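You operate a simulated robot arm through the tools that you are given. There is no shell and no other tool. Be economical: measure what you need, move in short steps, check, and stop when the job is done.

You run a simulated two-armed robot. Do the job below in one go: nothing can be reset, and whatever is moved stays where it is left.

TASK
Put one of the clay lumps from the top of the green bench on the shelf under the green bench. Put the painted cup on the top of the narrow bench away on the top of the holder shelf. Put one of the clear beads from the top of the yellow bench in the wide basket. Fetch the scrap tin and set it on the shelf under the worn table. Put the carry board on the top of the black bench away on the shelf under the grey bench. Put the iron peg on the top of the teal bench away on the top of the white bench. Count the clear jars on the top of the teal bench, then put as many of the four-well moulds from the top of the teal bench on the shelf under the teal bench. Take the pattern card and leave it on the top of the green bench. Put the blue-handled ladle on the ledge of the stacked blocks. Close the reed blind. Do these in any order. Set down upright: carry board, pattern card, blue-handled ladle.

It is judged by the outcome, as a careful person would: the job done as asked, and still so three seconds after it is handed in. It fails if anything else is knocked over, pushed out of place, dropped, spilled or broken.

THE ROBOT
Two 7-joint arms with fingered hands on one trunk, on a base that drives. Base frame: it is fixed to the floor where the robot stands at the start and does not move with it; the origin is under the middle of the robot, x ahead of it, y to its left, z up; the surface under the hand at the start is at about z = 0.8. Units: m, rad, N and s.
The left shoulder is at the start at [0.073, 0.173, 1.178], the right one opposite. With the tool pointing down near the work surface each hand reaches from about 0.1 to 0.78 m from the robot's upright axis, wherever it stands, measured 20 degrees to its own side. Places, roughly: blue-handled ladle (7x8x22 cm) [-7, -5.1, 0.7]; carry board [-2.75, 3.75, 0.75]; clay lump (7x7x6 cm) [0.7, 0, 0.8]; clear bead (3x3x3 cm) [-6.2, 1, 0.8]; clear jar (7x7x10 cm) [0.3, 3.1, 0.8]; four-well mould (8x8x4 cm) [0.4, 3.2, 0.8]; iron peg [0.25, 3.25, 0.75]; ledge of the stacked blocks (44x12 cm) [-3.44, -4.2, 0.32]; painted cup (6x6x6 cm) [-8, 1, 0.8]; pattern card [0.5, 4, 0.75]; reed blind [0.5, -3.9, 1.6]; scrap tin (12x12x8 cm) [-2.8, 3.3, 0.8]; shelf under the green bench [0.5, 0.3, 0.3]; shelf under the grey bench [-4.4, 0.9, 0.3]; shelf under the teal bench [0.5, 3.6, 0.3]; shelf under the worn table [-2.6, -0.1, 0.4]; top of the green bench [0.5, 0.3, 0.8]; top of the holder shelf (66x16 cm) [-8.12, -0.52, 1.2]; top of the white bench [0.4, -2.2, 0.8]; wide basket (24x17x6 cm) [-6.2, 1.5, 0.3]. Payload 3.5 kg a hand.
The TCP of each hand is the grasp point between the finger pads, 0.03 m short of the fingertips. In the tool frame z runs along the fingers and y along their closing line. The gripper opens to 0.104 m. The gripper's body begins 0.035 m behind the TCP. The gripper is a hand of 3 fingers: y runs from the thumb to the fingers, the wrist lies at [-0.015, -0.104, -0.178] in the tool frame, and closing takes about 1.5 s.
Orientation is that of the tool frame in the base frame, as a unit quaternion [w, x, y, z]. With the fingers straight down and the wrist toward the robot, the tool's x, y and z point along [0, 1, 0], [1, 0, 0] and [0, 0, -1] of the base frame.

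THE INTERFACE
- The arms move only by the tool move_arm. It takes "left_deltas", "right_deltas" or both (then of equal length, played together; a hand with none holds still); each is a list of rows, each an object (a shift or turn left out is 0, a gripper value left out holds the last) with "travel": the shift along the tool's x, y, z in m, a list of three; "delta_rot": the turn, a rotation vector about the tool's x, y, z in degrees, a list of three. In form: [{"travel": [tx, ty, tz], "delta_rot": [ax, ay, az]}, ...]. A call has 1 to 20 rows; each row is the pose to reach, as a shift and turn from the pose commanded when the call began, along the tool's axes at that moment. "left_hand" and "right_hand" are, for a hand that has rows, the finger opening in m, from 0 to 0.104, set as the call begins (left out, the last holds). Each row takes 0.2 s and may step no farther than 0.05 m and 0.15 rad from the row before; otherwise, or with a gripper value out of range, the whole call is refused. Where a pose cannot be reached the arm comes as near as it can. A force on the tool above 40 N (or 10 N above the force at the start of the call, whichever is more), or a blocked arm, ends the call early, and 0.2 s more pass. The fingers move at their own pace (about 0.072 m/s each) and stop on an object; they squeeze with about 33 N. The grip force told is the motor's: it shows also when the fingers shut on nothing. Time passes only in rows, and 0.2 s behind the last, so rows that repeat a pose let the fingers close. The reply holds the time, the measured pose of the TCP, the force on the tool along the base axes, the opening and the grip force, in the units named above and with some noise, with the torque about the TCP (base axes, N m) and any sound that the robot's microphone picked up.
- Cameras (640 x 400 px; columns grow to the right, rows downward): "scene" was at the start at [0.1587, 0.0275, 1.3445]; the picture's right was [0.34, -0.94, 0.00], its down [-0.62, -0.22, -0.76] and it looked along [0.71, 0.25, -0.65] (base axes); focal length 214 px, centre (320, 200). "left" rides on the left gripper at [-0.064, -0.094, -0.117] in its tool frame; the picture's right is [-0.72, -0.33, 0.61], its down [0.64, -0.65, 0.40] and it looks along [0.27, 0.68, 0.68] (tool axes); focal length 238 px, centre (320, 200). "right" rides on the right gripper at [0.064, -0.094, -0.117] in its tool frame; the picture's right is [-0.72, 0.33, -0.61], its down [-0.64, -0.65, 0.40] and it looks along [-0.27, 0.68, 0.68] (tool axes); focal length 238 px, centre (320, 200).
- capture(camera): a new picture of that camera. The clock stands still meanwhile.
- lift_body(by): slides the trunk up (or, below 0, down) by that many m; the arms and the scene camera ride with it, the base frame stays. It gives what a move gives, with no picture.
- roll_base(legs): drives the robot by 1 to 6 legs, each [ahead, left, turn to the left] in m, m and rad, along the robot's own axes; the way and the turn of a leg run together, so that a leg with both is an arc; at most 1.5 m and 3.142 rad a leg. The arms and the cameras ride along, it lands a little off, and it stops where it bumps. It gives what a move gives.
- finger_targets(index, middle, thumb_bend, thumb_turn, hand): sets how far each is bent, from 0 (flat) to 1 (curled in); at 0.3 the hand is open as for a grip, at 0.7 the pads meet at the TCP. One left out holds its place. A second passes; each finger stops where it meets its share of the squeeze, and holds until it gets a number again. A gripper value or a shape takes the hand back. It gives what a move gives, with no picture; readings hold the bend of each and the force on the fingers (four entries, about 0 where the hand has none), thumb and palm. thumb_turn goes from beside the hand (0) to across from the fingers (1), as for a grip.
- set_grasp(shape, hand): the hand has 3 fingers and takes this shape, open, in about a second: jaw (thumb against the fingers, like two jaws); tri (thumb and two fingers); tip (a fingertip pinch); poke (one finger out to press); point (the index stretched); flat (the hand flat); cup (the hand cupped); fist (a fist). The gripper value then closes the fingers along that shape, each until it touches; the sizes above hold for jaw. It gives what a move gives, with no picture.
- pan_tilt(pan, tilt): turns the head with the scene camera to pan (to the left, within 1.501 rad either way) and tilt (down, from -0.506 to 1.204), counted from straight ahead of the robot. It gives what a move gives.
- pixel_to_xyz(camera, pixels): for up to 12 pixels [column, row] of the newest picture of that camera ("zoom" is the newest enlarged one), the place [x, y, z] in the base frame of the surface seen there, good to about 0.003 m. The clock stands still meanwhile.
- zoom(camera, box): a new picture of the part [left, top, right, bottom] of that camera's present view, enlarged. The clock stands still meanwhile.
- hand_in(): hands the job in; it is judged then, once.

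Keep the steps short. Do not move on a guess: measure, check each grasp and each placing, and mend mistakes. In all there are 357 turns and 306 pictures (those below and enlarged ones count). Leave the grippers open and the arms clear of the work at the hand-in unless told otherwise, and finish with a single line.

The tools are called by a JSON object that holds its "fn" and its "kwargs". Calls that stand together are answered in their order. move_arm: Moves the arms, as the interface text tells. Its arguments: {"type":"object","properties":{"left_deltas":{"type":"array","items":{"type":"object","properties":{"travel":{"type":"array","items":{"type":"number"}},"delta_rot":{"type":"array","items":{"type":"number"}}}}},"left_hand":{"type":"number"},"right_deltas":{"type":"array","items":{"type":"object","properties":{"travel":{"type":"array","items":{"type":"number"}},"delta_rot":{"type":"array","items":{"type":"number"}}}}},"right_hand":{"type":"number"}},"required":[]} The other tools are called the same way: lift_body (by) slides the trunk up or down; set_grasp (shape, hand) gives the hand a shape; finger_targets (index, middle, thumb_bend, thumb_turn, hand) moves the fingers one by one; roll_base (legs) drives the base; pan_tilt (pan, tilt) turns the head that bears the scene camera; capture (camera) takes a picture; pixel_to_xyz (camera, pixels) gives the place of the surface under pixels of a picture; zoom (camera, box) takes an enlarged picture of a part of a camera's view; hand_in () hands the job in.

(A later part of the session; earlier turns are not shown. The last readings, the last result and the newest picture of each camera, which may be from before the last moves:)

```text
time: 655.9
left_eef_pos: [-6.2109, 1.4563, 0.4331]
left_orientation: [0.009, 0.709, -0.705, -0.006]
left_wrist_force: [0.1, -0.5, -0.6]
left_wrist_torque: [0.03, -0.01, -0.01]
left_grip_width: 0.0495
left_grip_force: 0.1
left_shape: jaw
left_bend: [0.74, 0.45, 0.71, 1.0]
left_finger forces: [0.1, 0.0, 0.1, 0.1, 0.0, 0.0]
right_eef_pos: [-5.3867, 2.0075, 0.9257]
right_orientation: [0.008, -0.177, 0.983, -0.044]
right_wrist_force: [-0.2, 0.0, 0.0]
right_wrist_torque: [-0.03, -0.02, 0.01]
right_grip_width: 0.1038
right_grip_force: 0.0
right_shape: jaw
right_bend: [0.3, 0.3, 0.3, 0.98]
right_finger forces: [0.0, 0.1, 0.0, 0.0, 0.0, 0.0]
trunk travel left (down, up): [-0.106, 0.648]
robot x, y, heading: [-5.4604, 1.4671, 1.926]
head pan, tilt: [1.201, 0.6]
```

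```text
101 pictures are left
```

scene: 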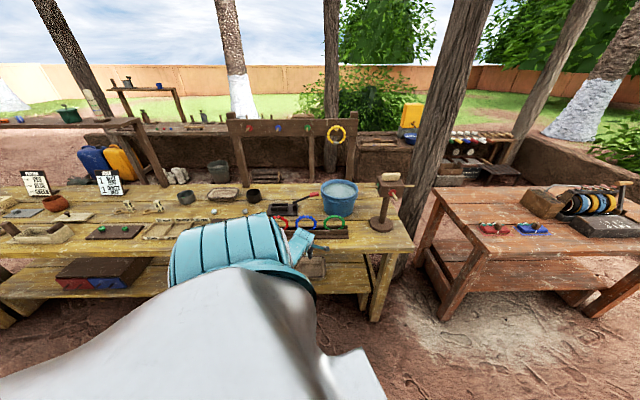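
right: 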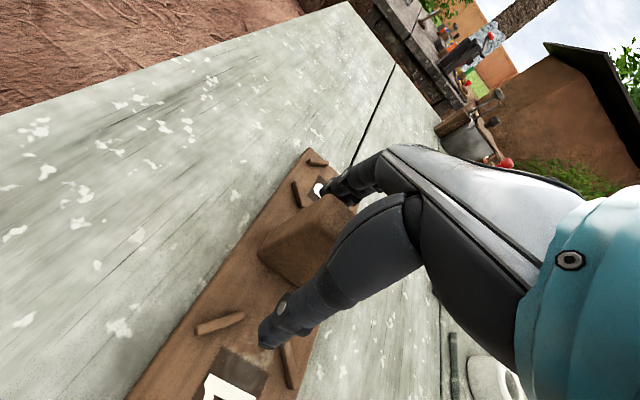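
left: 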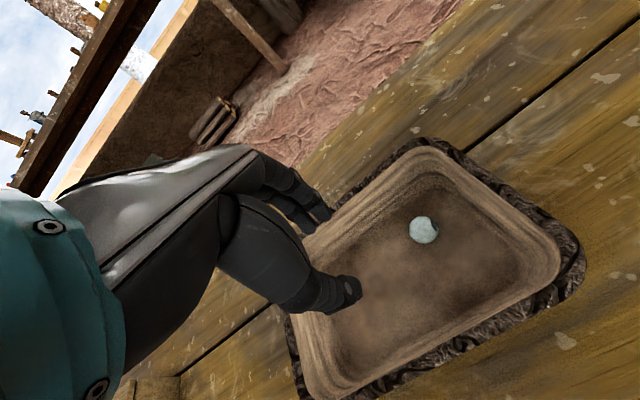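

The bead lies in the basket. I back out, raise the trunk and drive south along the aisle to y≈−0.9.

{"fn": "roll_base", "kwargs": {"legs": [[-0.11, -0.3, 0]]}}

{"fn": "lift_body", "kwargs": {"by": 0.4}}

{"fn": "roll_base", "kwargs": {"legs": [[-1.125, 0.415, 0], [-1.125, 0.415, 0]]}}

{"fn": "move_arm", "kwargs": {"left_deltas": [{"travel": [0, 0, -0.045]}, {"travel": [0, 0, -0.09]}, {"travel": [-0.02, -0.02, -0.13]}, {"travel": [-0.04, -0.045, -0.165], "delta_rot": [0, 0, 7]}, {"travel": [-0.065, -0.07, -0.2], "delta_rot": [0, 0, 14]}, {"travel": [-0.09, -0.1, -0.23], "delta_rot": [0, 0, 21]}, {"travel": [-0.115, -0.13, -0.26], "delta_rot": [0, 0, 28]}, {"travel": [-0.14, -0.16, -0.285], "delta_rot": [0, 0, 35]}, {"travel": [-0.17, -0.19, -0.305], "delta_rot": [0, 0, 42]}, {"travel": [-0.2, -0.22, -0.325], "delta_rot": [0, 0, 49]}, {"travel": [-0.23, -0.25, -0.345], "delta_rot": [0, 0, 56]}, {"travel": [-0.26, -0.28, -0.365], "delta_rot": [0, 0, 63]}, {"travel": [-0.29, -0.31, -0.38], "delta_rot": [0, 0, 70]}], "left_hand": 0.104}}

```text
time: 658.0
left_eef_pos: [-5.8949, 1.4569, 0.4337]
left_orientation: [0.008, 0.709, -0.706, -0.007]
left_wrist_force: [-0.1, 0.6, -0.3]
left_wrist_torque: [-0.01, 0.03, -0.01]
left_grip_width: 0.0495
left_grip_force: 0.1
left_shape: jaw
left_bend: [0.74, 0.45, 0.71, 1.0]
left_finger forces: [0.0, 0.0, 0.1, 0.1, 0.1, 0.0]
right_eef_pos: [-5.0694, 2.0079, 0.9271]
right_orientation: [0.008, -0.176, 0.983, -0.044]
right_wrist_force: [0.4, 0.1, 0.3]
right_wrist_torque: [-0.02, -0.01, -0.01]
right_grip_width: 0.104
right_grip_force: 0.1
right_shape: jaw
right_bend: [0.3, 0.3, 0.3, 0.98]
right_finger forces: [0.0, 0.1, 0.1, 0.0, 0.0, 0.0]
trunk travel left (down, up): [-0.106, 0.648]
robot x, y, heading: [-5.1394, 1.4685, 1.922]
head pan, tilt: [1.201, 0.6]
```

```text
time: 661.9
left_eef_pos: [-5.8948, 1.457, 0.8331]
left_orientation: [0.009, 0.709, -0.705, -0.008]
left_wrist_force: [0.4, 0.1, 0.7]
left_wrist_torque: [-0.02, 0.04, 0.03]
left_grip_width: 0.0497
left_grip_force: 0.1
left_shape: jaw
left_bend: [0.74, 0.45, 0.71, 1.0]
left_finger forces: [0.0, 0.1, 0.0, 0.1, 0.0, 0.1]
right_eef_pos: [-5.0687, 2.0071, 1.326]
right_orientation: [0.009, -0.176, 0.983, -0.043]
right_wrist_force: [-0.3, 0.2, 0.1]
right_wrist_torque: [0.03, 0.04, 0.01]
right_grip_width: 0.1041
right_grip_force: 0.0
right_shape: jaw
right_bend: [0.3, 0.3, 0.3, 0.98]
right_finger forces: [0.0, 0.0, 0.0, 0.0, 0.0, 0.0]
trunk travel left (down, up): [-0.506, 0.248]
robot x, y, heading: [-5.1413, 1.4683, 1.928]
head pan, tilt: [1.201, 0.6]
```

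```text
time: 672.8
left_eef_pos: [-5.8925, -0.8387, 0.8332]
left_orientation: [0.008, 0.712, -0.702, -0.008]
left_wrist_force: [0.0, -0.6, -0.4]
left_wrist_torque: [-0.01, 0.01, -0.01]
left_grip_width: 0.0498
left_grip_force: 0.0
left_shape: jaw
left_bend: [0.74, 0.45, 0.71, 1.0]
left_finger forces: [0.0, 0.0, 0.0, 0.0, 0.0, 0.0]
right_eef_pos: [-5.071, -0.2827, 1.3281]
right_orientation: [0.008, -0.181, 0.983, -0.042]
right_wrist_force: [-0.1, -0.4, 0.1]
right_wrist_torque: [0.01, 0.0, -0.01]
right_grip_width: 0.1038
right_grip_force: 0.1
right_shape: jaw
right_bend: [0.3, 0.3, 0.3, 0.98]
right_finger forces: [0.0, 0.0, 0.1, 0.0, 0.0, 0.0]
trunk travel left (down, up): [-0.506, 0.248]
robot x, y, heading: [-5.1381, -0.8209, 1.936]
head pan, tilt: [1.201, 0.6]
stopped in leg 2: the robot was blocked; the commanded pose is now the measured one
```

```text
time: 675.6
left_eef_pos: [-5.5763, -0.5425, 1.2067]
left_orientation: [-0.012, -0.179, 0.984, 0.0]
left_wrist_force: [0.4, 0.1, 0.1]
left_wrist_torque: [-0.03, 0.01, 0.03]
left_grip_width: 0.1037
left_grip_force: 0.1
left_shape: jaw
left_bend: [0.3, 0.3, 0.3, 0.98]
left_finger forces: [0.1, 0.1, 0.0, 0.0, 0.0, 0.2]
right_eef_pos: [-5.0702, -0.2795, 1.3261]
right_orientation: [0.009, -0.18, 0.983, -0.042]
right_wrist_force: [-1.5, -0.3, -0.5]
right_wrist_torque: [-0.04, 0.04, 0.02]
right_grip_width: 0.1036
right_grip_force: 0.0
right_shape: jaw
right_bend: [0.3, 0.3, 0.3, 0.98]
right_finger forces: [0.0, 0.0, 0.0, 0.1, 0.0, 0.0]
trunk travel left (down, up): [-0.506, 0.248]
robot x, y, heading: [-5.1374, -0.8228, 1.933]
head pan, tilt: [1.201, 0.6]
```

The base bumped something behind (post or blocks). I move forward 0.1 and look back to check what it was.

{"fn": "roll_base", "kwargs": {"legs": [[0.12, 0, 0]]}}

{"fn": "roll_base", "kwargs": {"legs": [[0, 0, 1.2]]}}

{"fn": "pan_tilt", "kwargs": {"pan": 0.9, "tilt": 0.7}}

{"fn": "capture", "kwargs": {"camera": "scene"}}

{"fn": "pan_tilt", "kwargs": {"pan": 0.0, "tilt": 0.45}}

{"fn": "capture", "kwargs": {"camera": "scene"}}

```text
time: 676.8
left_eef_pos: [-5.6201, -0.4324, 1.2062]
left_orientation: [-0.012, -0.181, 0.983, 0.0]
left_wrist_force: [0.8, -1.0, 1.0]
left_wrist_torque: [0.01, -0.03, -0.01]
left_grip_width: 0.1037
left_grip_force: 0.1
left_shape: jaw
left_bend: [0.3, 0.3, 0.3, 0.98]
left_finger forces: [0.0, 0.0, 0.0, 0.0, 0.0, 0.0]
right_eef_pos: [-5.1137, -0.1702, 1.3285]
right_orientation: [0.008, -0.18, 0.983, -0.043]
right_wrist_force: [-0.4, -0.5, -1.6]
right_wrist_torque: [0.02, 0.0, -0.01]
right_grip_width: 0.1038
right_grip_force: 0.0
right_shape: jaw
right_bend: [0.3, 0.3, 0.3, 0.98]
right_finger forces: [0.1, 0.0, 0.0, 0.0, 0.1, 0.1]
trunk travel left (down, up): [-0.506, 0.248]
robot x, y, heading: [-5.1832, -0.709, 1.934]
head pan, tilt: [1.201, 0.6]
```

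```text
time: 680.2
left_eef_pos: [-5.6008, -1.0166, 1.2068]
left_orientation: [-0.01, -0.702, 0.712, -0.006]
left_wrist_force: [-0.9, 0.5, 0.2]
left_wrist_torque: [-0.01, 0.02, 0.0]
left_grip_width: 0.1036
left_grip_force: 0.0
left_shape: jaw
left_bend: [0.3, 0.3, 0.3, 0.98]
left_finger forces: [0.0, 0.0, 0.0, 0.0, 0.0, 0.0]
right_eef_pos: [-5.6593, -0.4488, 1.3274]
right_orientation: [0.031, -0.701, 0.712, -0.03]
right_wrist_force: [0.0, 0.4, -0.5]
right_wrist_torque: [0.02, -0.03, -0.02]
right_grip_width: 0.1039
right_grip_force: 0.1
right_shape: jaw
right_bend: [0.3, 0.3, 0.3, 0.98]
right_finger forces: [0.1, 0.0, 0.0, 0.1, 0.0, 0.0]
trunk travel left (down, up): [-0.506, 0.248]
robot x, y, heading: [-5.1817, -0.7104, 3.13]
head pan, tilt: [1.201, 0.6]
```

```text
time: 681.0
left_eef_pos: [-5.6002, -1.0154, 1.2059]
left_orientation: [-0.011, -0.703, 0.711, -0.006]
left_wrist_force: [0.4, 0.4, 0.2]
left_wrist_torque: [-0.03, -0.03, 0.0]
left_grip_width: 0.1036
left_grip_force: 0.0
left_shape: jaw
left_bend: [0.3, 0.3, 0.3, 0.98]
left_finger forces: [0.0, 0.0, 0.0, 0.0, 0.1, 0.1]
right_eef_pos: [-5.6582, -0.4486, 1.3265]
right_orientation: [0.032, -0.702, 0.711, -0.031]
right_wrist_force: [-0.9, 0.1, 0.0]
right_wrist_torque: [-0.01, -0.05, -0.04]
right_grip_width: 0.1038
right_grip_force: 0.0
right_shape: jaw
right_bend: [0.3, 0.3, 0.3, 0.98]
right_finger forces: [0.0, 0.1, 0.0, 0.1, 0.1, 0.0]
trunk travel left (down, up): [-0.506, 0.248]
robot x, y, heading: [-5.1802, -0.7111, 3.131]
head pan, tilt: [0.901, 0.7]
```

```text
100 pictures are left
```

scene: 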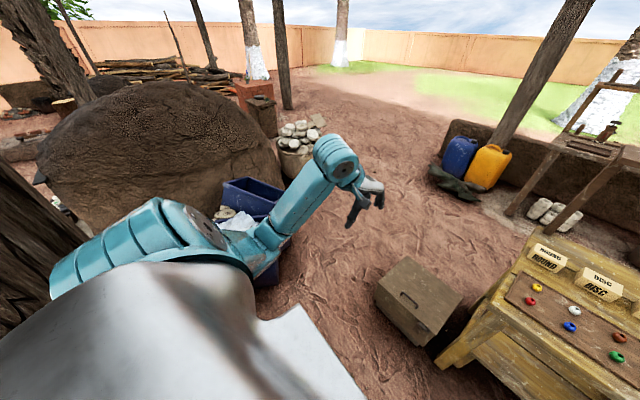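

```text
time: 682.2
left_eef_pos: [-5.6003, -1.0166, 1.2056]
left_orientation: [-0.01, -0.702, 0.712, -0.006]
left_wrist_force: [0.3, -0.9, 0.2]
left_wrist_torque: [-0.01, -0.04, 0.02]
left_grip_width: 0.1038
left_grip_force: 0.0
left_shape: jaw
left_bend: [0.3, 0.3, 0.3, 0.98]
left_finger forces: [0.0, 0.0, 0.0, 0.0, 0.1, 0.1]
right_eef_pos: [-5.6585, -0.4485, 1.3268]
right_orientation: [0.032, -0.702, 0.711, -0.031]
right_wrist_force: [0.4, -0.3, 0.4]
right_wrist_torque: [0.01, 0.03, 0.01]
right_grip_width: 0.1038
right_grip_force: 0.1
right_shape: jaw
right_bend: [0.3, 0.3, 0.3, 0.98]
right_finger forces: [0.0, 0.0, 0.1, 0.0, 0.1, 0.1]
trunk travel left (down, up): [-0.506, 0.248]
robot x, y, heading: [-5.179, -0.7103, 3.127]
head pan, tilt: [0.0, 0.45]
```

```text
99 pictures are left
```

scene: 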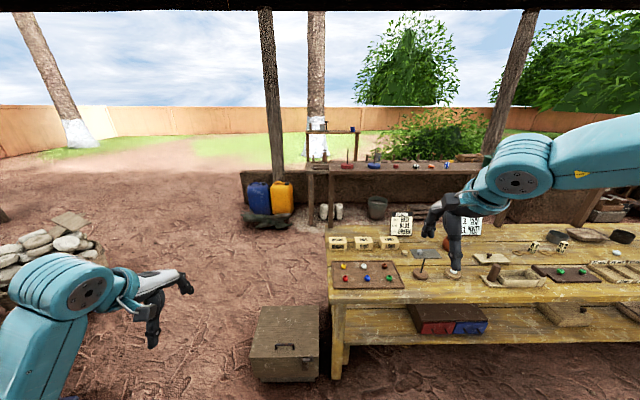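

I see the wooden box ahead, jugs, and the narrow bench with the holder shelf beyond. I measure the way.

{"fn": "pixel_to_xyz", "kwargs": {"camera": "scene", "pixels": [[252, 380], [318, 380], [255, 312], [250, 205], [290, 205], [250, 225], [335, 365], [90, 250], [200, 300], [330, 130], [330, 165], [375, 205]]}}

{"fn": "zoom", "kwargs": {"camera": "scene", "box": [220, 110, 500, 250]}}

```text
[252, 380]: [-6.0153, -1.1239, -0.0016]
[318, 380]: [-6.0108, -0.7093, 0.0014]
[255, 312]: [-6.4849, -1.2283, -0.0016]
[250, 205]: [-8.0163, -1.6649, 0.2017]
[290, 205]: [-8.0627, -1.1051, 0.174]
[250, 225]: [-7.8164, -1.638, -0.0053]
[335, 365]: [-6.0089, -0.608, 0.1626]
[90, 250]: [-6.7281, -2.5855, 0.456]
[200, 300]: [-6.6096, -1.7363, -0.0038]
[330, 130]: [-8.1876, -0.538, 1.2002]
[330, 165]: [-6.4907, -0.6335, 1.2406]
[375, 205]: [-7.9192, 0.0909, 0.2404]
```

```text
2.29 times, centred on (360, 180) of scene
```

zoom: 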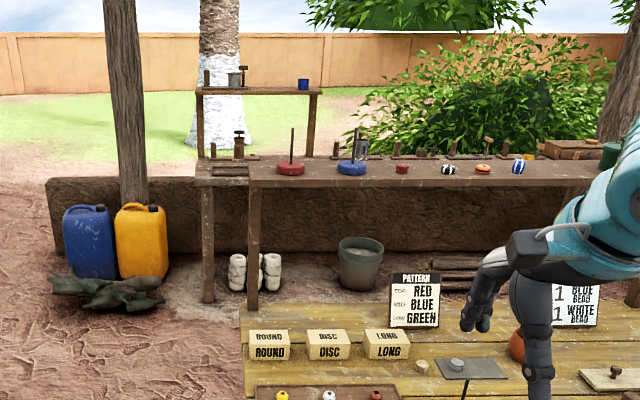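

I need the position of the blue crates on my left; I look there and measure.

{"fn": "pan_tilt", "kwargs": {"pan": 0.9, "tilt": 0.8}}

{"fn": "capture", "kwargs": {"camera": "scene"}}

{"fn": "pixel_to_xyz", "kwargs": {"camera": "scene", "pixels": [[260, 255], [275, 270], [240, 180], [280, 200], [265, 280], [300, 130], [330, 250], [300, 290], [390, 270], [225, 215], [340, 180]]}}

```text
time: 683.4
left_eef_pos: [-5.6003, -1.0152, 1.2061]
left_orientation: [-0.01, -0.703, 0.711, -0.006]
left_wrist_force: [-0.8, 0.9, -0.6]
left_wrist_torque: [0.01, 0.02, -0.03]
left_grip_width: 0.1035
left_grip_force: 0.1
left_shape: jaw
left_bend: [0.3, 0.3, 0.3, 0.98]
left_finger forces: [0.1, 0.1, 0.0, 0.0, 0.0, 0.0]
right_eef_pos: [-5.6596, -0.4478, 1.327]
right_orientation: [0.032, -0.702, 0.711, -0.03]
right_wrist_force: [0.1, -0.2, -0.7]
right_wrist_torque: [0.0, 0.0, 0.01]
right_grip_width: 0.1039
right_grip_force: 0.0
right_shape: jaw
right_bend: [0.3, 0.3, 0.3, 0.98]
right_finger forces: [0.0, 0.1, 0.0, 0.0, 0.0, 0.0]
trunk travel left (down, up): [-0.506, 0.248]
robot x, y, heading: [-5.1806, -0.7099, 3.129]
head pan, tilt: [0.901, 0.799]
```

```text
97 pictures are left
```

scene: 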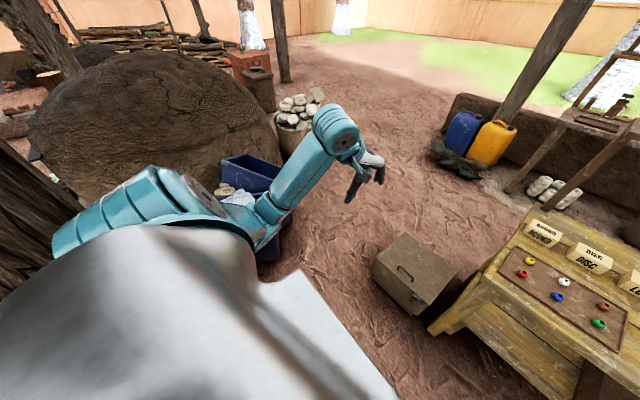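

```text
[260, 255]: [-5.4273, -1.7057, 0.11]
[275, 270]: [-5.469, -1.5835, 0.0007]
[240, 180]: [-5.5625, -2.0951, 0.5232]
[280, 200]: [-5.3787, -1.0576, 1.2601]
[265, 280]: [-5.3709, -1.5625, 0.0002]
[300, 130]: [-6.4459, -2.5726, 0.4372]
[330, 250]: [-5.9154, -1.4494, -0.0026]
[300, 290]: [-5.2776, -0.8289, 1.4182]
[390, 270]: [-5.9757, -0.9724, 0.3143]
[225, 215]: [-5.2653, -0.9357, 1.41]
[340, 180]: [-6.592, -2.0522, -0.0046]
```

The gap between crates and box is too narrow for the base. I will go around by the south instead: back east through the gap, and look south from (−3.5,−0.45).

{"fn": "roll_base", "kwargs": {"legs": [[0, -0.28, 0], [-0.8, 0, 0], [-0.85, 0, 0]]}}

{"fn": "roll_base", "kwargs": {"legs": [[0, 0, 1.2]]}}

{"fn": "pan_tilt", "kwargs": {"pan": 0, "tilt": 0.5}}

{"fn": "capture", "kwargs": {"camera": "scene"}}

```text
time: 693.4
left_eef_pos: [-3.9391, -0.7566, 1.2054]
left_orientation: [-0.009, -0.704, 0.71, -0.007]
left_wrist_force: [0.8, 0.5, -0.3]
left_wrist_torque: [-0.01, -0.01, -0.01]
left_grip_width: 0.1038
left_grip_force: 0.1
left_shape: jaw
left_bend: [0.3, 0.3, 0.3, 0.98]
left_finger forces: [0.0, 0.0, 0.1, 0.0, 0.1, 0.0]
right_eef_pos: [-4.0021, -0.1888, 1.3277]
right_orientation: [0.031, -0.705, 0.708, -0.03]
right_wrist_force: [-0.4, -0.5, 0.5]
right_wrist_torque: [0.01, 0.01, 0.03]
right_grip_width: 0.1038
right_grip_force: 0.0
right_shape: jaw
right_bend: [0.3, 0.3, 0.3, 0.98]
right_finger forces: [0.0, 0.0, 0.0, 0.0, 0.0, 0.0]
trunk travel left (down, up): [-0.506, 0.248]
robot x, y, heading: [-3.5217, -0.4431, 3.134]
head pan, tilt: [0.901, 0.799]
```

```text
time: 696.8
left_eef_pos: [-3.3855, -0.9478, 1.2056]
left_orientation: [0.006, 0.982, -0.187, 0.011]
left_wrist_force: [0.3, -0.5, 0.4]
left_wrist_torque: [0.01, 0.01, -0.06]
left_grip_width: 0.104
left_grip_force: 0.1
left_shape: jaw
left_bend: [0.3, 0.3, 0.3, 0.98]
left_finger forces: [0.0, 0.0, 0.0, 0.0, 0.0, 0.0]
right_eef_pos: [-3.9363, -0.8003, 1.3263]
right_orientation: [-0.043, 0.981, -0.188, 0.007]
right_wrist_force: [-0.7, 0.2, 0.3]
right_wrist_torque: [-0.03, -0.02, 0.0]
right_grip_width: 0.1039
right_grip_force: 0.1
right_shape: jaw
right_bend: [0.3, 0.3, 0.3, 0.98]
right_finger forces: [0.0, 0.1, 0.1, 0.1, 0.0, 0.1]
trunk travel left (down, up): [-0.506, 0.248]
robot x, y, heading: [-3.5206, -0.4499, -1.954]
head pan, tilt: [0.901, 0.799]
```

```text
time: 698.0
left_eef_pos: [-3.3861, -0.947, 1.2053]
left_orientation: [0.005, 0.982, -0.188, 0.01]
left_wrist_force: [-1.1, -0.4, 0.3]
left_wrist_torque: [0.01, -0.02, 0.0]
left_grip_width: 0.1041
left_grip_force: 0.1
left_shape: jaw
left_bend: [0.3, 0.3, 0.3, 0.98]
left_finger forces: [0.1, 0.0, 0.0, 0.1, 0.0, 0.0]
right_eef_pos: [-3.9357, -0.8002, 1.3281]
right_orientation: [-0.043, 0.981, -0.188, 0.008]
right_wrist_force: [-0.3, 0.0, 0.3]
right_wrist_torque: [0.01, -0.03, 0.04]
right_grip_width: 0.1039
right_grip_force: 0.0
right_shape: jaw
right_bend: [0.3, 0.3, 0.3, 0.98]
right_finger forces: [0.0, 0.1, 0.0, 0.0, 0.0, 0.0]
trunk travel left (down, up): [-0.506, 0.248]
robot x, y, heading: [-3.5195, -0.4477, -1.951]
head pan, tilt: [0.0, 0.499]
```

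```text
96 pictures are left
```

scene: 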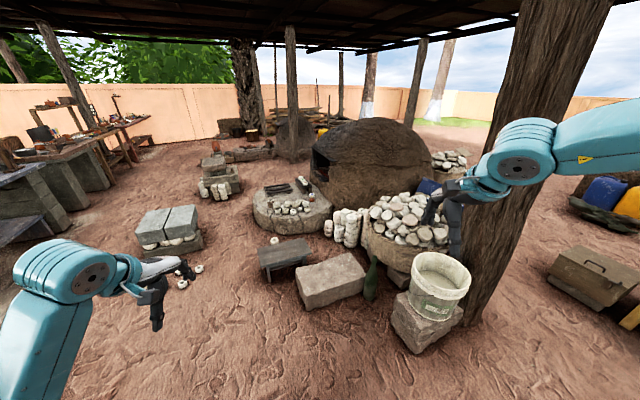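

I measure landmarks here: block stacks, kiln, hearth, blue/wood pile.

{"fn": "pixel_to_xyz", "kwargs": {"camera": "scene", "pixels": [[170, 250], [215, 190], [215, 165], [290, 225], [285, 265], [330, 295], [370, 180], [100, 250], [260, 125], [300, 135], [230, 215], [140, 285]]}}

{"fn": "zoom", "kwargs": {"camera": "scene", "box": [110, 90, 350, 290]}}

```text
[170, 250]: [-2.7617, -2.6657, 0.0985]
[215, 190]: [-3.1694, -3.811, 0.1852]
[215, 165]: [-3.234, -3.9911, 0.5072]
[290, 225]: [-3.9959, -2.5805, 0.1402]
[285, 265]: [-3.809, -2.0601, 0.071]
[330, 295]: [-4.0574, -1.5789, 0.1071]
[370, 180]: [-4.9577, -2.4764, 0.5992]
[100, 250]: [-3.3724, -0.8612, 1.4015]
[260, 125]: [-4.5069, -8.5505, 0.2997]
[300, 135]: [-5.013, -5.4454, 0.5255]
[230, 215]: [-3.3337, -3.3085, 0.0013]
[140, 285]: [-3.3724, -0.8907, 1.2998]
```

```text
2.00 times, centred on (230, 190) of scene
```

zoom: 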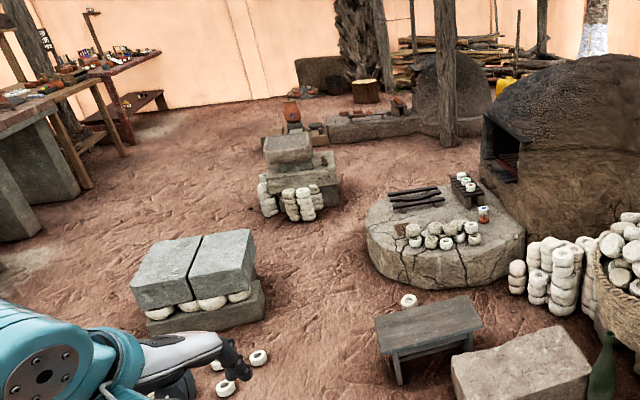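

I check the small rings on the ground and the bucket to find a wide enough lane.

{"fn": "pan_tilt", "kwargs": {"pan": 0.5, "tilt": 0.75}}

{"fn": "capture", "kwargs": {"camera": "scene"}}

```text
time: 698.9
left_eef_pos: [-3.3844, -0.9477, 1.2063]
left_orientation: [0.005, 0.982, -0.187, 0.01]
left_wrist_force: [-0.4, -0.4, -0.1]
left_wrist_torque: [0.05, 0.0, 0.0]
left_grip_width: 0.104
left_grip_force: 0.2
left_shape: jaw
left_bend: [0.3, 0.3, 0.3, 0.98]
left_finger forces: [0.1, 0.0, 0.0, 0.0, 0.0, 0.1]
right_eef_pos: [-3.9361, -0.8014, 1.327]
right_orientation: [-0.044, 0.981, -0.188, 0.008]
right_wrist_force: [0.0, -0.4, -0.4]
right_wrist_torque: [0.0, -0.01, -0.01]
right_grip_width: 0.1038
right_grip_force: 0.1
right_shape: jaw
right_bend: [0.3, 0.3, 0.3, 0.98]
right_finger forces: [0.1, 0.1, 0.1, 0.1, 0.1, 0.0]
trunk travel left (down, up): [-0.506, 0.248]
robot x, y, heading: [-3.5243, -0.4449, -1.947]
head pan, tilt: [0.499, 0.75]
```

```text
94 pictures are left
```

scene: 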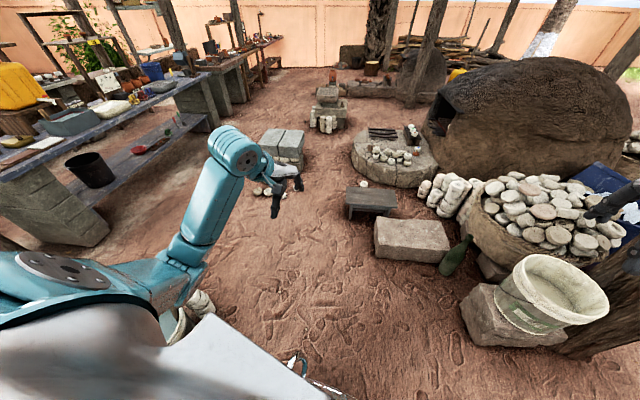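

{"fn": "pixel_to_xyz", "kwargs": {"camera": "scene", "pixels": [[262, 190], [295, 192], [280, 175], [345, 215], [300, 230], [345, 195], [305, 160], [350, 165], [100, 210], [210, 130], [320, 125], [348, 140]]}}

```text
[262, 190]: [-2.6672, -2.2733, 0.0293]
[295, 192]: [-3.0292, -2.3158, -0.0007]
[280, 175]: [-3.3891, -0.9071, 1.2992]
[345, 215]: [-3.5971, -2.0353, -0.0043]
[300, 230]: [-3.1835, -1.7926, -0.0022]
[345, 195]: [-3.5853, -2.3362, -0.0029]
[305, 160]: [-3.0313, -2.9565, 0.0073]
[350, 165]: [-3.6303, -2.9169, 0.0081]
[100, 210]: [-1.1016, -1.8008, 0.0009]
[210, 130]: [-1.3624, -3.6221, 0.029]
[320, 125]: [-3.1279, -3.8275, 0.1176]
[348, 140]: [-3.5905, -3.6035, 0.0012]
```

The lane at x≈−2.0 (between rings/blocks and slate bench) is 1.3 m wide. I take it: around the bucket and south.

{"fn": "roll_base", "kwargs": {"legs": [[0.682, 0.452, 0], [-0.402, 1.292, 0], [1.19, 0.524, 0]]}}

{"fn": "pan_tilt", "kwargs": {"pan": 0.0, "tilt": 0.5}}

{"fn": "capture", "kwargs": {"camera": "scene"}}

```text
time: 715.8
left_eef_pos: [-1.8487, -3.1637, 1.2062]
left_orientation: [0.005, 0.981, -0.194, 0.01]
left_wrist_force: [-0.4, 0.4, -0.1]
left_wrist_torque: [0.0, -0.03, 0.02]
left_grip_width: 0.1039
left_grip_force: 0.1
left_shape: jaw
left_bend: [0.3, 0.3, 0.3, 0.98]
left_finger forces: [0.1, 0.1, 0.0, 0.1, 0.0, 0.0]
right_eef_pos: [-2.3962, -3.0072, 1.3261]
right_orientation: [-0.044, 0.98, -0.194, 0.008]
right_wrist_force: [-0.4, 0.1, -0.7]
right_wrist_torque: [0.01, 0.01, -0.01]
right_grip_width: 0.1037
right_grip_force: 0.1
right_shape: jaw
right_bend: [0.3, 0.3, 0.3, 0.98]
right_finger forces: [0.0, 0.0, 0.1, 0.1, 0.0, 0.1]
trunk travel left (down, up): [-0.506, 0.248]
robot x, y, heading: [-1.9784, -2.6577, -1.963]
head pan, tilt: [0.499, 0.75]
```

```text
time: 716.7
left_eef_pos: [-1.8479, -3.163, 1.2076]
left_orientation: [0.004, 0.981, -0.194, 0.011]
left_wrist_force: [-0.3, 0.3, -0.2]
left_wrist_torque: [0.0, -0.01, 0.02]
left_grip_width: 0.1036
left_grip_force: 0.2
left_shape: jaw
left_bend: [0.3, 0.3, 0.3, 0.98]
left_finger forces: [0.0, 0.1, 0.0, 0.0, 0.0, 0.0]
right_eef_pos: [-2.3979, -3.007, 1.3274]
right_orientation: [-0.043, 0.98, -0.195, 0.007]
right_wrist_force: [-0.5, 1.5, 0.2]
right_wrist_torque: [0.02, 0.0, 0.02]
right_grip_width: 0.1038
right_grip_force: 0.1
right_shape: jaw
right_bend: [0.3, 0.3, 0.3, 0.98]
right_finger forces: [0.0, 0.0, 0.1, 0.0, 0.1, 0.0]
trunk travel left (down, up): [-0.506, 0.248]
robot x, y, heading: [-1.9778, -2.6584, -1.961]
head pan, tilt: [0.0, 0.499]
```

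```text
93 pictures are left
```

scene: 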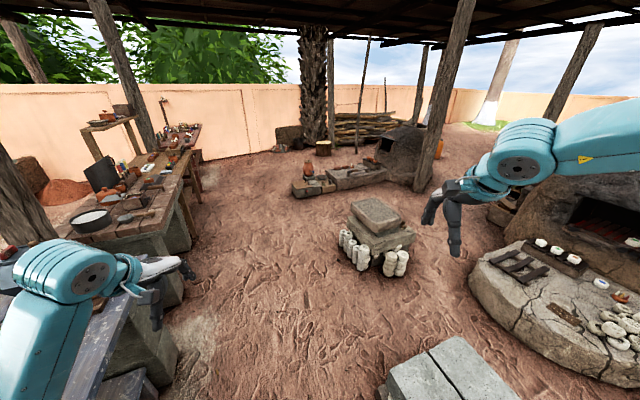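

I measure the ground around the stacked blocks and low benches.

{"fn": "pixel_to_xyz", "kwargs": {"camera": "scene", "pixels": [[300, 197], [385, 180], [350, 270], [400, 270], [415, 240], [375, 215], [395, 238], [425, 185], [470, 275], [360, 210], [440, 200], [408, 232]]}}

{"fn": "zoom", "kwargs": {"camera": "scene", "box": [320, 180, 440, 290]}}

```text
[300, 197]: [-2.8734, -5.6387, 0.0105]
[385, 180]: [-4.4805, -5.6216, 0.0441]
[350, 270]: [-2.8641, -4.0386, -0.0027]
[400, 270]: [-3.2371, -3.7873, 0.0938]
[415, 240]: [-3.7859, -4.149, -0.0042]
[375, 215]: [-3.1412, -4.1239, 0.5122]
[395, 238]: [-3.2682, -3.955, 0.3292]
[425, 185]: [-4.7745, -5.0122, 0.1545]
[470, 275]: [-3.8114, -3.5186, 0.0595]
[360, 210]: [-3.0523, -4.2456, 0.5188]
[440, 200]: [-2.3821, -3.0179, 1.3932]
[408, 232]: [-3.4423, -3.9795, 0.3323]
```

```text
3.64 times, centred on (380, 235) of scene
```

zoom: 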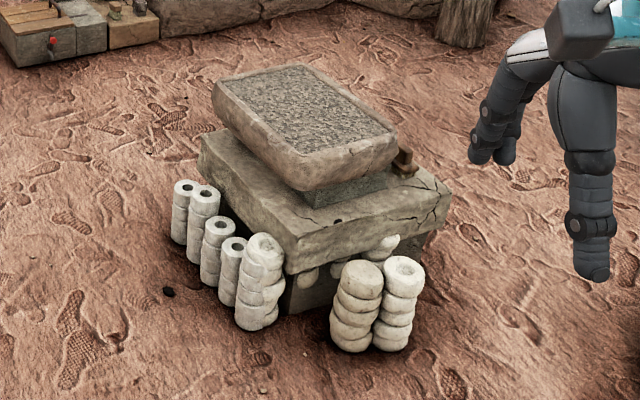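

I drive around the east and south of the stack to its southwest side.

{"fn": "roll_base", "kwargs": {"legs": [[1.342, 0.259, 0], [1.256, -0.295, 0], [0.14, -1.13, 0]]}}

{"fn": "pan_tilt", "kwargs": {"pan": -1.0, "tilt": 0.4}}

{"fn": "capture", "kwargs": {"camera": "scene"}}

```text
time: 735.0
left_eef_pos: [-3.9471, -5.2675, 1.2044]
left_orientation: [0.005, 0.983, -0.184, 0.011]
left_wrist_force: [0.1, -0.4, 0.0]
left_wrist_torque: [-0.01, 0.01, -0.02]
left_grip_width: 0.1038
left_grip_force: 0.1
left_shape: jaw
left_bend: [0.3, 0.3, 0.3, 0.98]
left_finger forces: [0.0, 0.0, 0.1, 0.0, 0.0, 0.0]
right_eef_pos: [-4.4998, -5.1226, 1.326]
right_orientation: [-0.043, 0.982, -0.184, 0.007]
right_wrist_force: [0.0, -0.5, -0.6]
right_wrist_torque: [0.0, 0.0, 0.01]
right_grip_width: 0.1038
right_grip_force: 0.2
right_shape: jaw
right_bend: [0.3, 0.3, 0.3, 0.98]
right_finger forces: [0.1, 0.0, 0.0, 0.0, 0.0, 0.1]
trunk travel left (down, up): [-0.506, 0.248]
robot x, y, heading: [-4.0866, -4.7646, -1.944]
head pan, tilt: [0.0, 0.499]
```

```text
time: 736.3
left_eef_pos: [-3.9478, -5.2668, 1.2052]
left_orientation: [0.005, 0.983, -0.184, 0.01]
left_wrist_force: [-0.6, 0.4, 0.2]
left_wrist_torque: [0.0, 0.0, 0.03]
left_grip_width: 0.1036
left_grip_force: 0.1
left_shape: jaw
left_bend: [0.3, 0.3, 0.3, 0.98]
left_finger forces: [0.0, 0.1, 0.0, 0.1, 0.1, 0.0]
right_eef_pos: [-4.4983, -5.1217, 1.3277]
right_orientation: [-0.043, 0.982, -0.184, 0.006]
right_wrist_force: [-0.2, -0.7, 0.5]
right_wrist_torque: [-0.01, 0.01, 0.01]
right_grip_width: 0.1036
right_grip_force: 0.0
right_shape: jaw
right_bend: [0.3, 0.3, 0.3, 0.98]
right_finger forces: [0.1, 0.0, 0.1, 0.0, 0.0, 0.0]
trunk travel left (down, up): [-0.506, 0.248]
robot x, y, heading: [-4.0881, -4.77, -1.941]
head pan, tilt: [-1.0, 0.4]
```

```text
91 pictures are left
```

scene: 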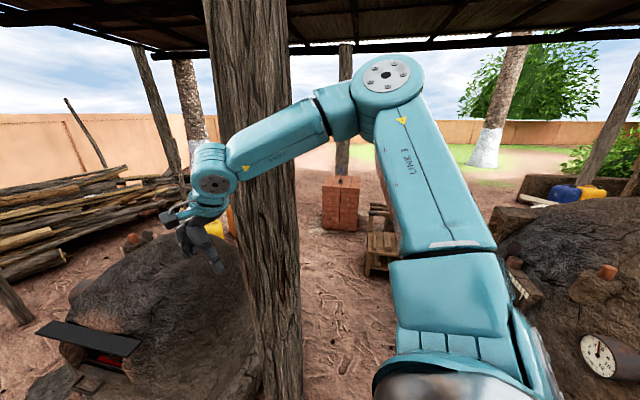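

A post stands close on the right. I step back north 0.3 m, then turn right to face west.

{"fn": "roll_base", "kwargs": {"legs": [[-0.3, -0.06, 0], [0, 0, -1.2]]}}

{"fn": "pan_tilt", "kwargs": {"pan": 0.0, "tilt": 0.45}}

{"fn": "capture", "kwargs": {"camera": "scene"}}

```text
time: 741.3
left_eef_pos: [-4.4465, -4.7799, 1.206]
left_orientation: [0.011, 0.711, -0.703, 0.006]
left_wrist_force: [-1.0, 0.9, -0.6]
left_wrist_torque: [0.02, 0.0, 0.0]
left_grip_width: 0.1038
left_grip_force: 0.0
left_shape: jaw
left_bend: [0.3, 0.3, 0.3, 0.98]
left_finger forces: [0.1, 0.0, 0.1, 0.0, 0.0, 0.0]
right_eef_pos: [-4.5184, -4.2134, 1.327]
right_orientation: [-0.032, 0.71, -0.702, 0.031]
right_wrist_force: [0.7, 1.2, -0.5]
right_wrist_torque: [-0.01, 0.01, 0.0]
right_grip_width: 0.1037
right_grip_force: 0.0
right_shape: jaw
right_bend: [0.3, 0.3, 0.3, 0.98]
right_finger forces: [0.0, 0.0, 0.0, 0.1, 0.0, 0.0]
trunk travel left (down, up): [-0.506, 0.248]
robot x, y, heading: [-4.0352, -4.4649, -3.13]
head pan, tilt: [-1.0, 0.4]
```

```text
time: 742.6
left_eef_pos: [-4.4457, -4.7791, 1.2055]
left_orientation: [0.01, 0.711, -0.703, 0.006]
left_wrist_force: [0.8, 0.3, -0.5]
left_wrist_torque: [0.02, 0.01, 0.01]
left_grip_width: 0.1037
left_grip_force: 0.1
left_shape: jaw
left_bend: [0.3, 0.3, 0.3, 0.98]
left_finger forces: [0.0, 0.1, 0.1, 0.0, 0.0, 0.0]
right_eef_pos: [-4.5177, -4.2143, 1.3278]
right_orientation: [-0.031, 0.71, -0.703, 0.03]
right_wrist_force: [0.0, 0.1, 0.1]
right_wrist_torque: [-0.01, -0.01, 0.01]
right_grip_width: 0.1038
right_grip_force: 0.0
right_shape: jaw
right_bend: [0.3, 0.3, 0.3, 0.98]
right_finger forces: [0.0, 0.0, 0.0, 0.1, 0.1, 0.0]
trunk travel left (down, up): [-0.506, 0.248]
robot x, y, heading: [-4.0329, -4.4647, -3.127]
head pan, tilt: [0.0, 0.45]
```

```text
90 pictures are left
```

scene: 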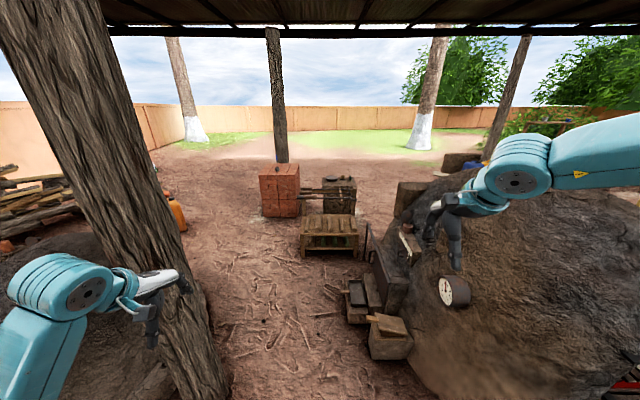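

I zoom in on the objects ahead.

{"fn": "zoom", "kwargs": {"camera": "scene", "box": [240, 140, 420, 290]}}

{"fn": "pixel_to_xyz", "kwargs": {"camera": "scene", "pixels": [[280, 170], [265, 215], [300, 215], [320, 190], [345, 183], [330, 240], [305, 258], [355, 258], [200, 350], [390, 350], [365, 300], [240, 300]]}}

```text
2.67 times, centred on (330, 215) of scene
```

zoom: 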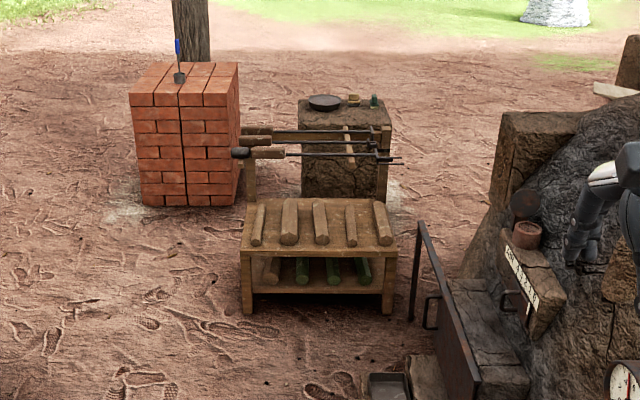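

```text
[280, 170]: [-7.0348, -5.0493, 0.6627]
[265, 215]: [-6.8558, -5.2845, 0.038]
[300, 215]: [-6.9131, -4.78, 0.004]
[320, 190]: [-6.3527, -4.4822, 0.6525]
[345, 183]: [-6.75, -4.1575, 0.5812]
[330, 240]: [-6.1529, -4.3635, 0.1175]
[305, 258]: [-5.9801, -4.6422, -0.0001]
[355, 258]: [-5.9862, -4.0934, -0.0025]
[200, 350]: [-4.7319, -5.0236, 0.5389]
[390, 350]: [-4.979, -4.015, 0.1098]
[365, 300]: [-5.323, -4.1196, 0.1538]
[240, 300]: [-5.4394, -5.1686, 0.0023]
```

The blue-handled ladle stands on the red brick stack at (−7.03,−5.05). To pass the post I stretch the left arm forward so its elbow stays in.

{"fn": "move_arm", "kwargs": {"left_deltas": [{"travel": [-0.017, 0.036, 0]}, {"travel": [-0.034, 0.072, 0]}, {"travel": [-0.051, 0.108, 0]}, {"travel": [-0.068, 0.144, 0]}, {"travel": [-0.085, 0.18, 0]}, {"travel": [-0.102, 0.216, 0]}, {"travel": [-0.119, 0.252, 0]}, {"travel": [-0.135, 0.285, 0]}]}}

{"fn": "pan_tilt", "kwargs": {"pan": 0.4, "tilt": 0.7}}

{"fn": "capture", "kwargs": {"camera": "scene"}}

{"fn": "pixel_to_xyz", "kwargs": {"camera": "scene", "pixels": [[60, 200], [120, 260], [160, 330], [330, 200], [470, 330], [450, 290]]}}

```text
time: 744.4
left_eef_pos: [-4.7328, -4.647, 1.2055]
left_orientation: [0.01, 0.71, -0.704, 0.005]
left_wrist_force: [-1.1, 1.3, 0.6]
left_wrist_torque: [-0.04, 0.01, -0.02]
left_grip_width: 0.1037
left_grip_force: 0.0
left_shape: jaw
left_bend: [0.3, 0.3, 0.3, 0.98]
left_finger forces: [0.0, 0.0, 0.1, 0.1, 0.0, 0.0]
right_eef_pos: [-4.5174, -4.2135, 1.3269]
right_orientation: [-0.032, 0.71, -0.702, 0.03]
right_wrist_force: [0.3, 0.6, -1.0]
right_wrist_torque: [-0.02, 0.04, -0.04]
right_grip_width: 0.1038
right_grip_force: 0.0
right_shape: jaw
right_bend: [0.3, 0.3, 0.3, 0.98]
right_finger forces: [0.0, 0.0, 0.0, 0.0, 0.1, 0.0]
trunk travel left (down, up): [-0.506, 0.248]
robot x, y, heading: [-4.0316, -4.4636, -3.127]
head pan, tilt: [0.0, 0.45]
```

```text
time: 745.3
left_eef_pos: [-4.7312, -4.6467, 1.2044]
left_orientation: [0.01, 0.711, -0.703, 0.006]
left_wrist_force: [0.1, -0.4, 0.7]
left_wrist_torque: [0.01, -0.02, -0.04]
left_grip_width: 0.1038
left_grip_force: 0.1
left_shape: jaw
left_bend: [0.3, 0.3, 0.3, 0.98]
left_finger forces: [0.0, 0.1, 0.0, 0.0, 0.1, 0.0]
right_eef_pos: [-4.5179, -4.2141, 1.3284]
right_orientation: [-0.031, 0.71, -0.703, 0.03]
right_wrist_force: [0.6, 1.2, 0.2]
right_wrist_torque: [-0.03, -0.01, 0.0]
right_grip_width: 0.1039
right_grip_force: 0.1
right_shape: jaw
right_bend: [0.3, 0.3, 0.3, 0.98]
right_finger forces: [0.0, 0.0, 0.0, 0.0, 0.0, 0.0]
trunk travel left (down, up): [-0.506, 0.248]
robot x, y, heading: [-4.0338, -4.4644, -3.13]
head pan, tilt: [0.4, 0.7]
```

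```text
88 pictures are left
```

scene: 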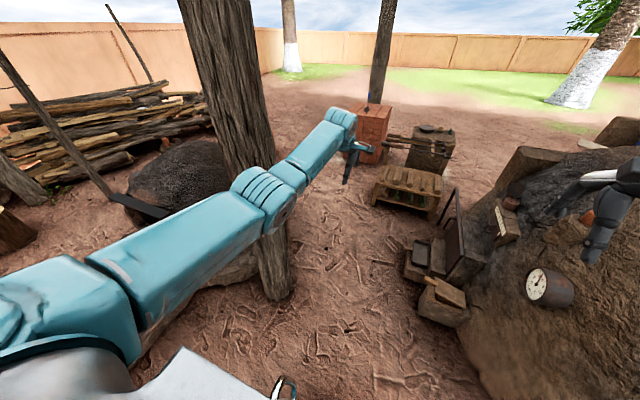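

```text
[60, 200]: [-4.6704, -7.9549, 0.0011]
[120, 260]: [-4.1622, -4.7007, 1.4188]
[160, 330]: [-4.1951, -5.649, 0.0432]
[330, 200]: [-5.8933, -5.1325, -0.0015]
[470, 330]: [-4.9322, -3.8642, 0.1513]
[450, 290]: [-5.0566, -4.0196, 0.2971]
```

I measure the elbow and the post at arm height.

{"fn": "pixel_to_xyz", "kwargs": {"camera": "scene", "pixels": [[250, 195], [290, 205], [225, 60], [258, 120], [265, 160], [278, 260], [275, 130], [285, 285]]}}

```text
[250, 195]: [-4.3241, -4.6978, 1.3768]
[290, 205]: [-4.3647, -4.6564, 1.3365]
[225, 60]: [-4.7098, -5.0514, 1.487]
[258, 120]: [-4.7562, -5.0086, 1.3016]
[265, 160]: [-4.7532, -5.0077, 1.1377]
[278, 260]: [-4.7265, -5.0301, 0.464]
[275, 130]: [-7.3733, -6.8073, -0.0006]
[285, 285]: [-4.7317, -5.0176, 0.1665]
```

Clear by 25 cm. I drive 1.27 m ahead past the post, then shift left toward the brick stack's line.

{"fn": "roll_base", "kwargs": {"legs": [[1.27, -0.01, 0]]}}

{"fn": "roll_base", "kwargs": {"legs": [[0.05, 0.45, 0]]}}

{"fn": "pan_tilt", "kwargs": {"pan": 0.0, "tilt": 0.55}}

{"fn": "capture", "kwargs": {"camera": "scene"}}

```text
time: 750.7
left_eef_pos: [-5.9062, -4.6352, 1.202]
left_orientation: [-0.009, -0.706, 0.708, -0.007]
left_wrist_force: [-0.1, -0.3, -0.5]
left_wrist_torque: [0.0, -0.04, -0.01]
left_grip_width: 0.1036
left_grip_force: 0.1
left_shape: jaw
left_bend: [0.3, 0.3, 0.3, 0.98]
left_finger forces: [0.0, 0.0, 0.0, 0.0, 0.1, 0.0]
right_eef_pos: [-5.6866, -4.2027, 1.3252]
right_orientation: [-0.032, 0.707, -0.706, 0.031]
right_wrist_force: [-0.9, -0.5, -0.4]
right_wrist_torque: [-0.02, -0.05, -0.01]
right_grip_width: 0.1037
right_grip_force: 0.0
right_shape: jaw
right_bend: [0.3, 0.3, 0.3, 0.98]
right_finger forces: [0.0, 0.1, 0.0, 0.0, 0.0, 0.0]
trunk travel left (down, up): [-0.506, 0.248]
robot x, y, heading: [-5.2008, -4.458, 3.141]
head pan, tilt: [0.4, 0.7]
stopped in leg 1: the robot was blocked; the commanded pose is now the measured one
```

```text
time: 753.5
left_eef_pos: [-5.9518, -5.0814, 1.2053]
left_orientation: [-0.01, -0.705, 0.709, -0.006]
left_wrist_force: [0.5, -0.6, -0.4]
left_wrist_torque: [0.01, -0.03, -0.03]
left_grip_width: 0.1038
left_grip_force: 0.1
left_shape: jaw
left_bend: [0.3, 0.3, 0.3, 0.98]
left_finger forces: [0.0, 0.1, 0.0, 0.1, 0.0, 0.0]
right_eef_pos: [-5.7327, -4.6517, 1.3283]
right_orientation: [0.031, -0.705, 0.708, -0.03]
right_wrist_force: [-0.1, 0.6, -0.7]
right_wrist_torque: [-0.01, 0.0, 0.03]
right_grip_width: 0.1039
right_grip_force: 0.2
right_shape: jaw
right_bend: [0.3, 0.3, 0.3, 0.98]
right_finger forces: [0.1, 0.0, 0.1, 0.1, 0.0, 0.0]
trunk travel left (down, up): [-0.506, 0.248]
robot x, y, heading: [-5.2522, -4.906, 3.136]
head pan, tilt: [0.4, 0.7]
```

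```text
time: 754.3
left_eef_pos: [-5.9519, -5.0817, 1.205]
left_orientation: [-0.009, -0.705, 0.709, -0.007]
left_wrist_force: [0.3, 0.1, 0.4]
left_wrist_torque: [0.0, -0.01, 0.02]
left_grip_width: 0.1038
left_grip_force: 0.1
left_shape: jaw
left_bend: [0.3, 0.3, 0.3, 0.98]
left_finger forces: [0.1, 0.0, 0.1, 0.0, 0.1, 0.0]
right_eef_pos: [-5.7313, -4.6509, 1.3279]
right_orientation: [0.03, -0.706, 0.707, -0.03]
right_wrist_force: [-0.6, -0.5, 0.3]
right_wrist_torque: [0.01, -0.01, 0.03]
right_grip_width: 0.1037
right_grip_force: 0.0
right_shape: jaw
right_bend: [0.3, 0.3, 0.3, 0.98]
right_finger forces: [0.0, 0.0, 0.0, 0.0, 0.1, 0.0]
trunk travel left (down, up): [-0.506, 0.248]
robot x, y, heading: [-5.2514, -4.9082, 3.136]
head pan, tilt: [0.0, 0.55]
```

```text
87 pictures are left
```

scene: 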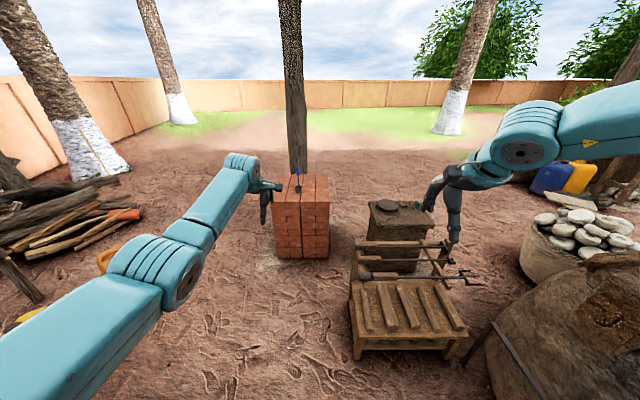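

The base touched something on the right. I check those objects by the kiln.

{"fn": "pan_tilt", "kwargs": {"pan": -1.2, "tilt": 0.85}}

{"fn": "capture", "kwargs": {"camera": "scene"}}

```text
time: 755.7
left_eef_pos: [-5.9513, -5.0811, 1.2054]
left_orientation: [-0.011, -0.705, 0.709, -0.007]
left_wrist_force: [-0.2, -0.1, 0.5]
left_wrist_torque: [0.0, -0.01, -0.01]
left_grip_width: 0.1038
left_grip_force: 0.1
left_shape: jaw
left_bend: [0.3, 0.3, 0.3, 0.98]
left_finger forces: [0.0, 0.0, 0.0, 0.0, 0.0, 0.0]
right_eef_pos: [-5.7323, -4.6516, 1.3279]
right_orientation: [0.031, -0.706, 0.707, -0.029]
right_wrist_force: [-0.4, -0.1, -0.7]
right_wrist_torque: [-0.01, -0.01, -0.02]
right_grip_width: 0.1039
right_grip_force: 0.0
right_shape: jaw
right_bend: [0.3, 0.3, 0.3, 0.98]
right_finger forces: [0.0, 0.0, 0.0, 0.0, 0.0, 0.1]
trunk travel left (down, up): [-0.506, 0.248]
robot x, y, heading: [-5.2527, -4.9065, 3.14]
head pan, tilt: [-1.201, 0.85]
```

```text
86 pictures are left
```

scene: 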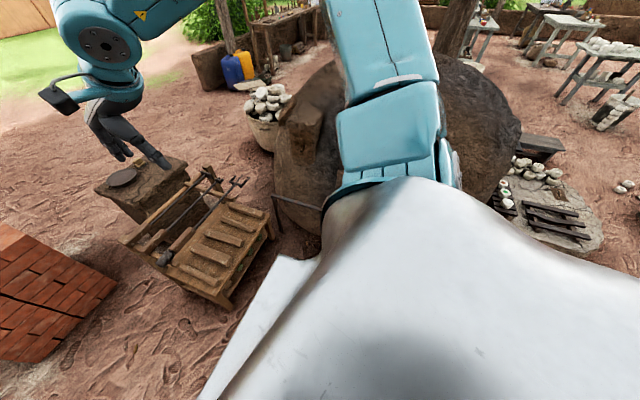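

The rod and the boxes still stand as before. I go on toward the ladle: 0.75 m ahead, then look with the left hand camera.

{"fn": "roll_base", "kwargs": {"legs": [[0.75, 0, 0]]}}

{"fn": "capture", "kwargs": {"camera": "left"}}

{"fn": "pan_tilt", "kwargs": {"pan": 0.2, "tilt": 0.85}}

{"fn": "capture", "kwargs": {"camera": "scene"}}

```text
time: 759.3
left_eef_pos: [-6.6046, -5.0891, 1.2052]
left_orientation: [-0.01, -0.706, 0.708, -0.005]
left_wrist_force: [0.0, 0.1, 0.1]
left_wrist_torque: [0.01, 0.0, 0.02]
left_grip_width: 0.1039
left_grip_force: 0.0
left_shape: jaw
left_bend: [0.3, 0.3, 0.3, 0.98]
left_finger forces: [0.0, 0.0, 0.0, 0.0, 0.0, 0.0]
right_eef_pos: [-6.3854, -4.6583, 1.3291]
right_orientation: [0.029, -0.705, 0.708, -0.028]
right_wrist_force: [0.1, -0.6, -0.2]
right_wrist_torque: [-0.01, 0.04, -0.02]
right_grip_width: 0.1038
right_grip_force: 0.1
right_shape: jaw
right_bend: [0.3, 0.3, 0.3, 0.98]
right_finger forces: [0.1, 0.0, 0.0, 0.0, 0.0, 0.0]
trunk travel left (down, up): [-0.506, 0.248]
robot x, y, heading: [-5.9043, -4.9116, 3.136]
head pan, tilt: [-1.201, 0.85]
stopped in leg 1: the robot was blocked; the commanded pose is now the measured one
```

```text
85 pictures are left
```

left: 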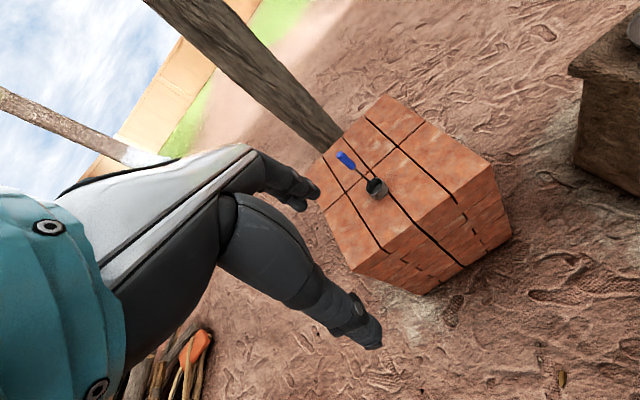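

```text
time: 760.9
left_eef_pos: [-6.6075, -5.0871, 1.2039]
left_orientation: [-0.01, -0.705, 0.709, -0.007]
left_wrist_force: [0.7, -0.1, -0.7]
left_wrist_torque: [-0.01, 0.02, 0.0]
left_grip_width: 0.1038
left_grip_force: 0.1
left_shape: jaw
left_bend: [0.3, 0.3, 0.3, 0.98]
left_finger forces: [0.0, 0.1, 0.0, 0.0, 0.0, 0.0]
right_eef_pos: [-6.3871, -4.6572, 1.3287]
right_orientation: [0.031, -0.705, 0.708, -0.03]
right_wrist_force: [-0.3, 0.3, -0.2]
right_wrist_torque: [-0.04, 0.0, -0.01]
right_grip_width: 0.1039
right_grip_force: 0.1
right_shape: jaw
right_bend: [0.3, 0.3, 0.3, 0.98]
right_finger forces: [0.0, 0.0, 0.1, 0.0, 0.1, 0.1]
trunk travel left (down, up): [-0.506, 0.248]
robot x, y, heading: [-5.9011, -4.9147, 3.135]
head pan, tilt: [0.201, 0.85]
```

```text
84 pictures are left
```

scene: 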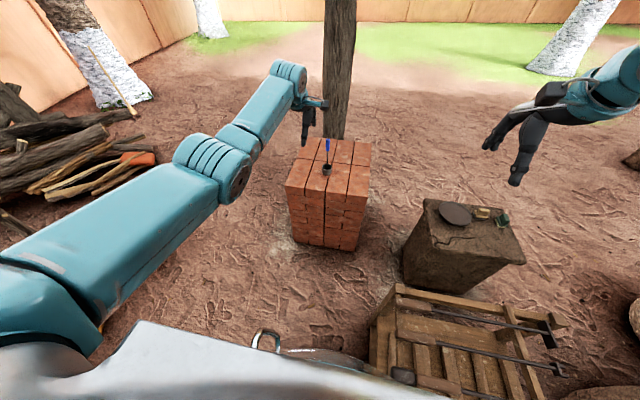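

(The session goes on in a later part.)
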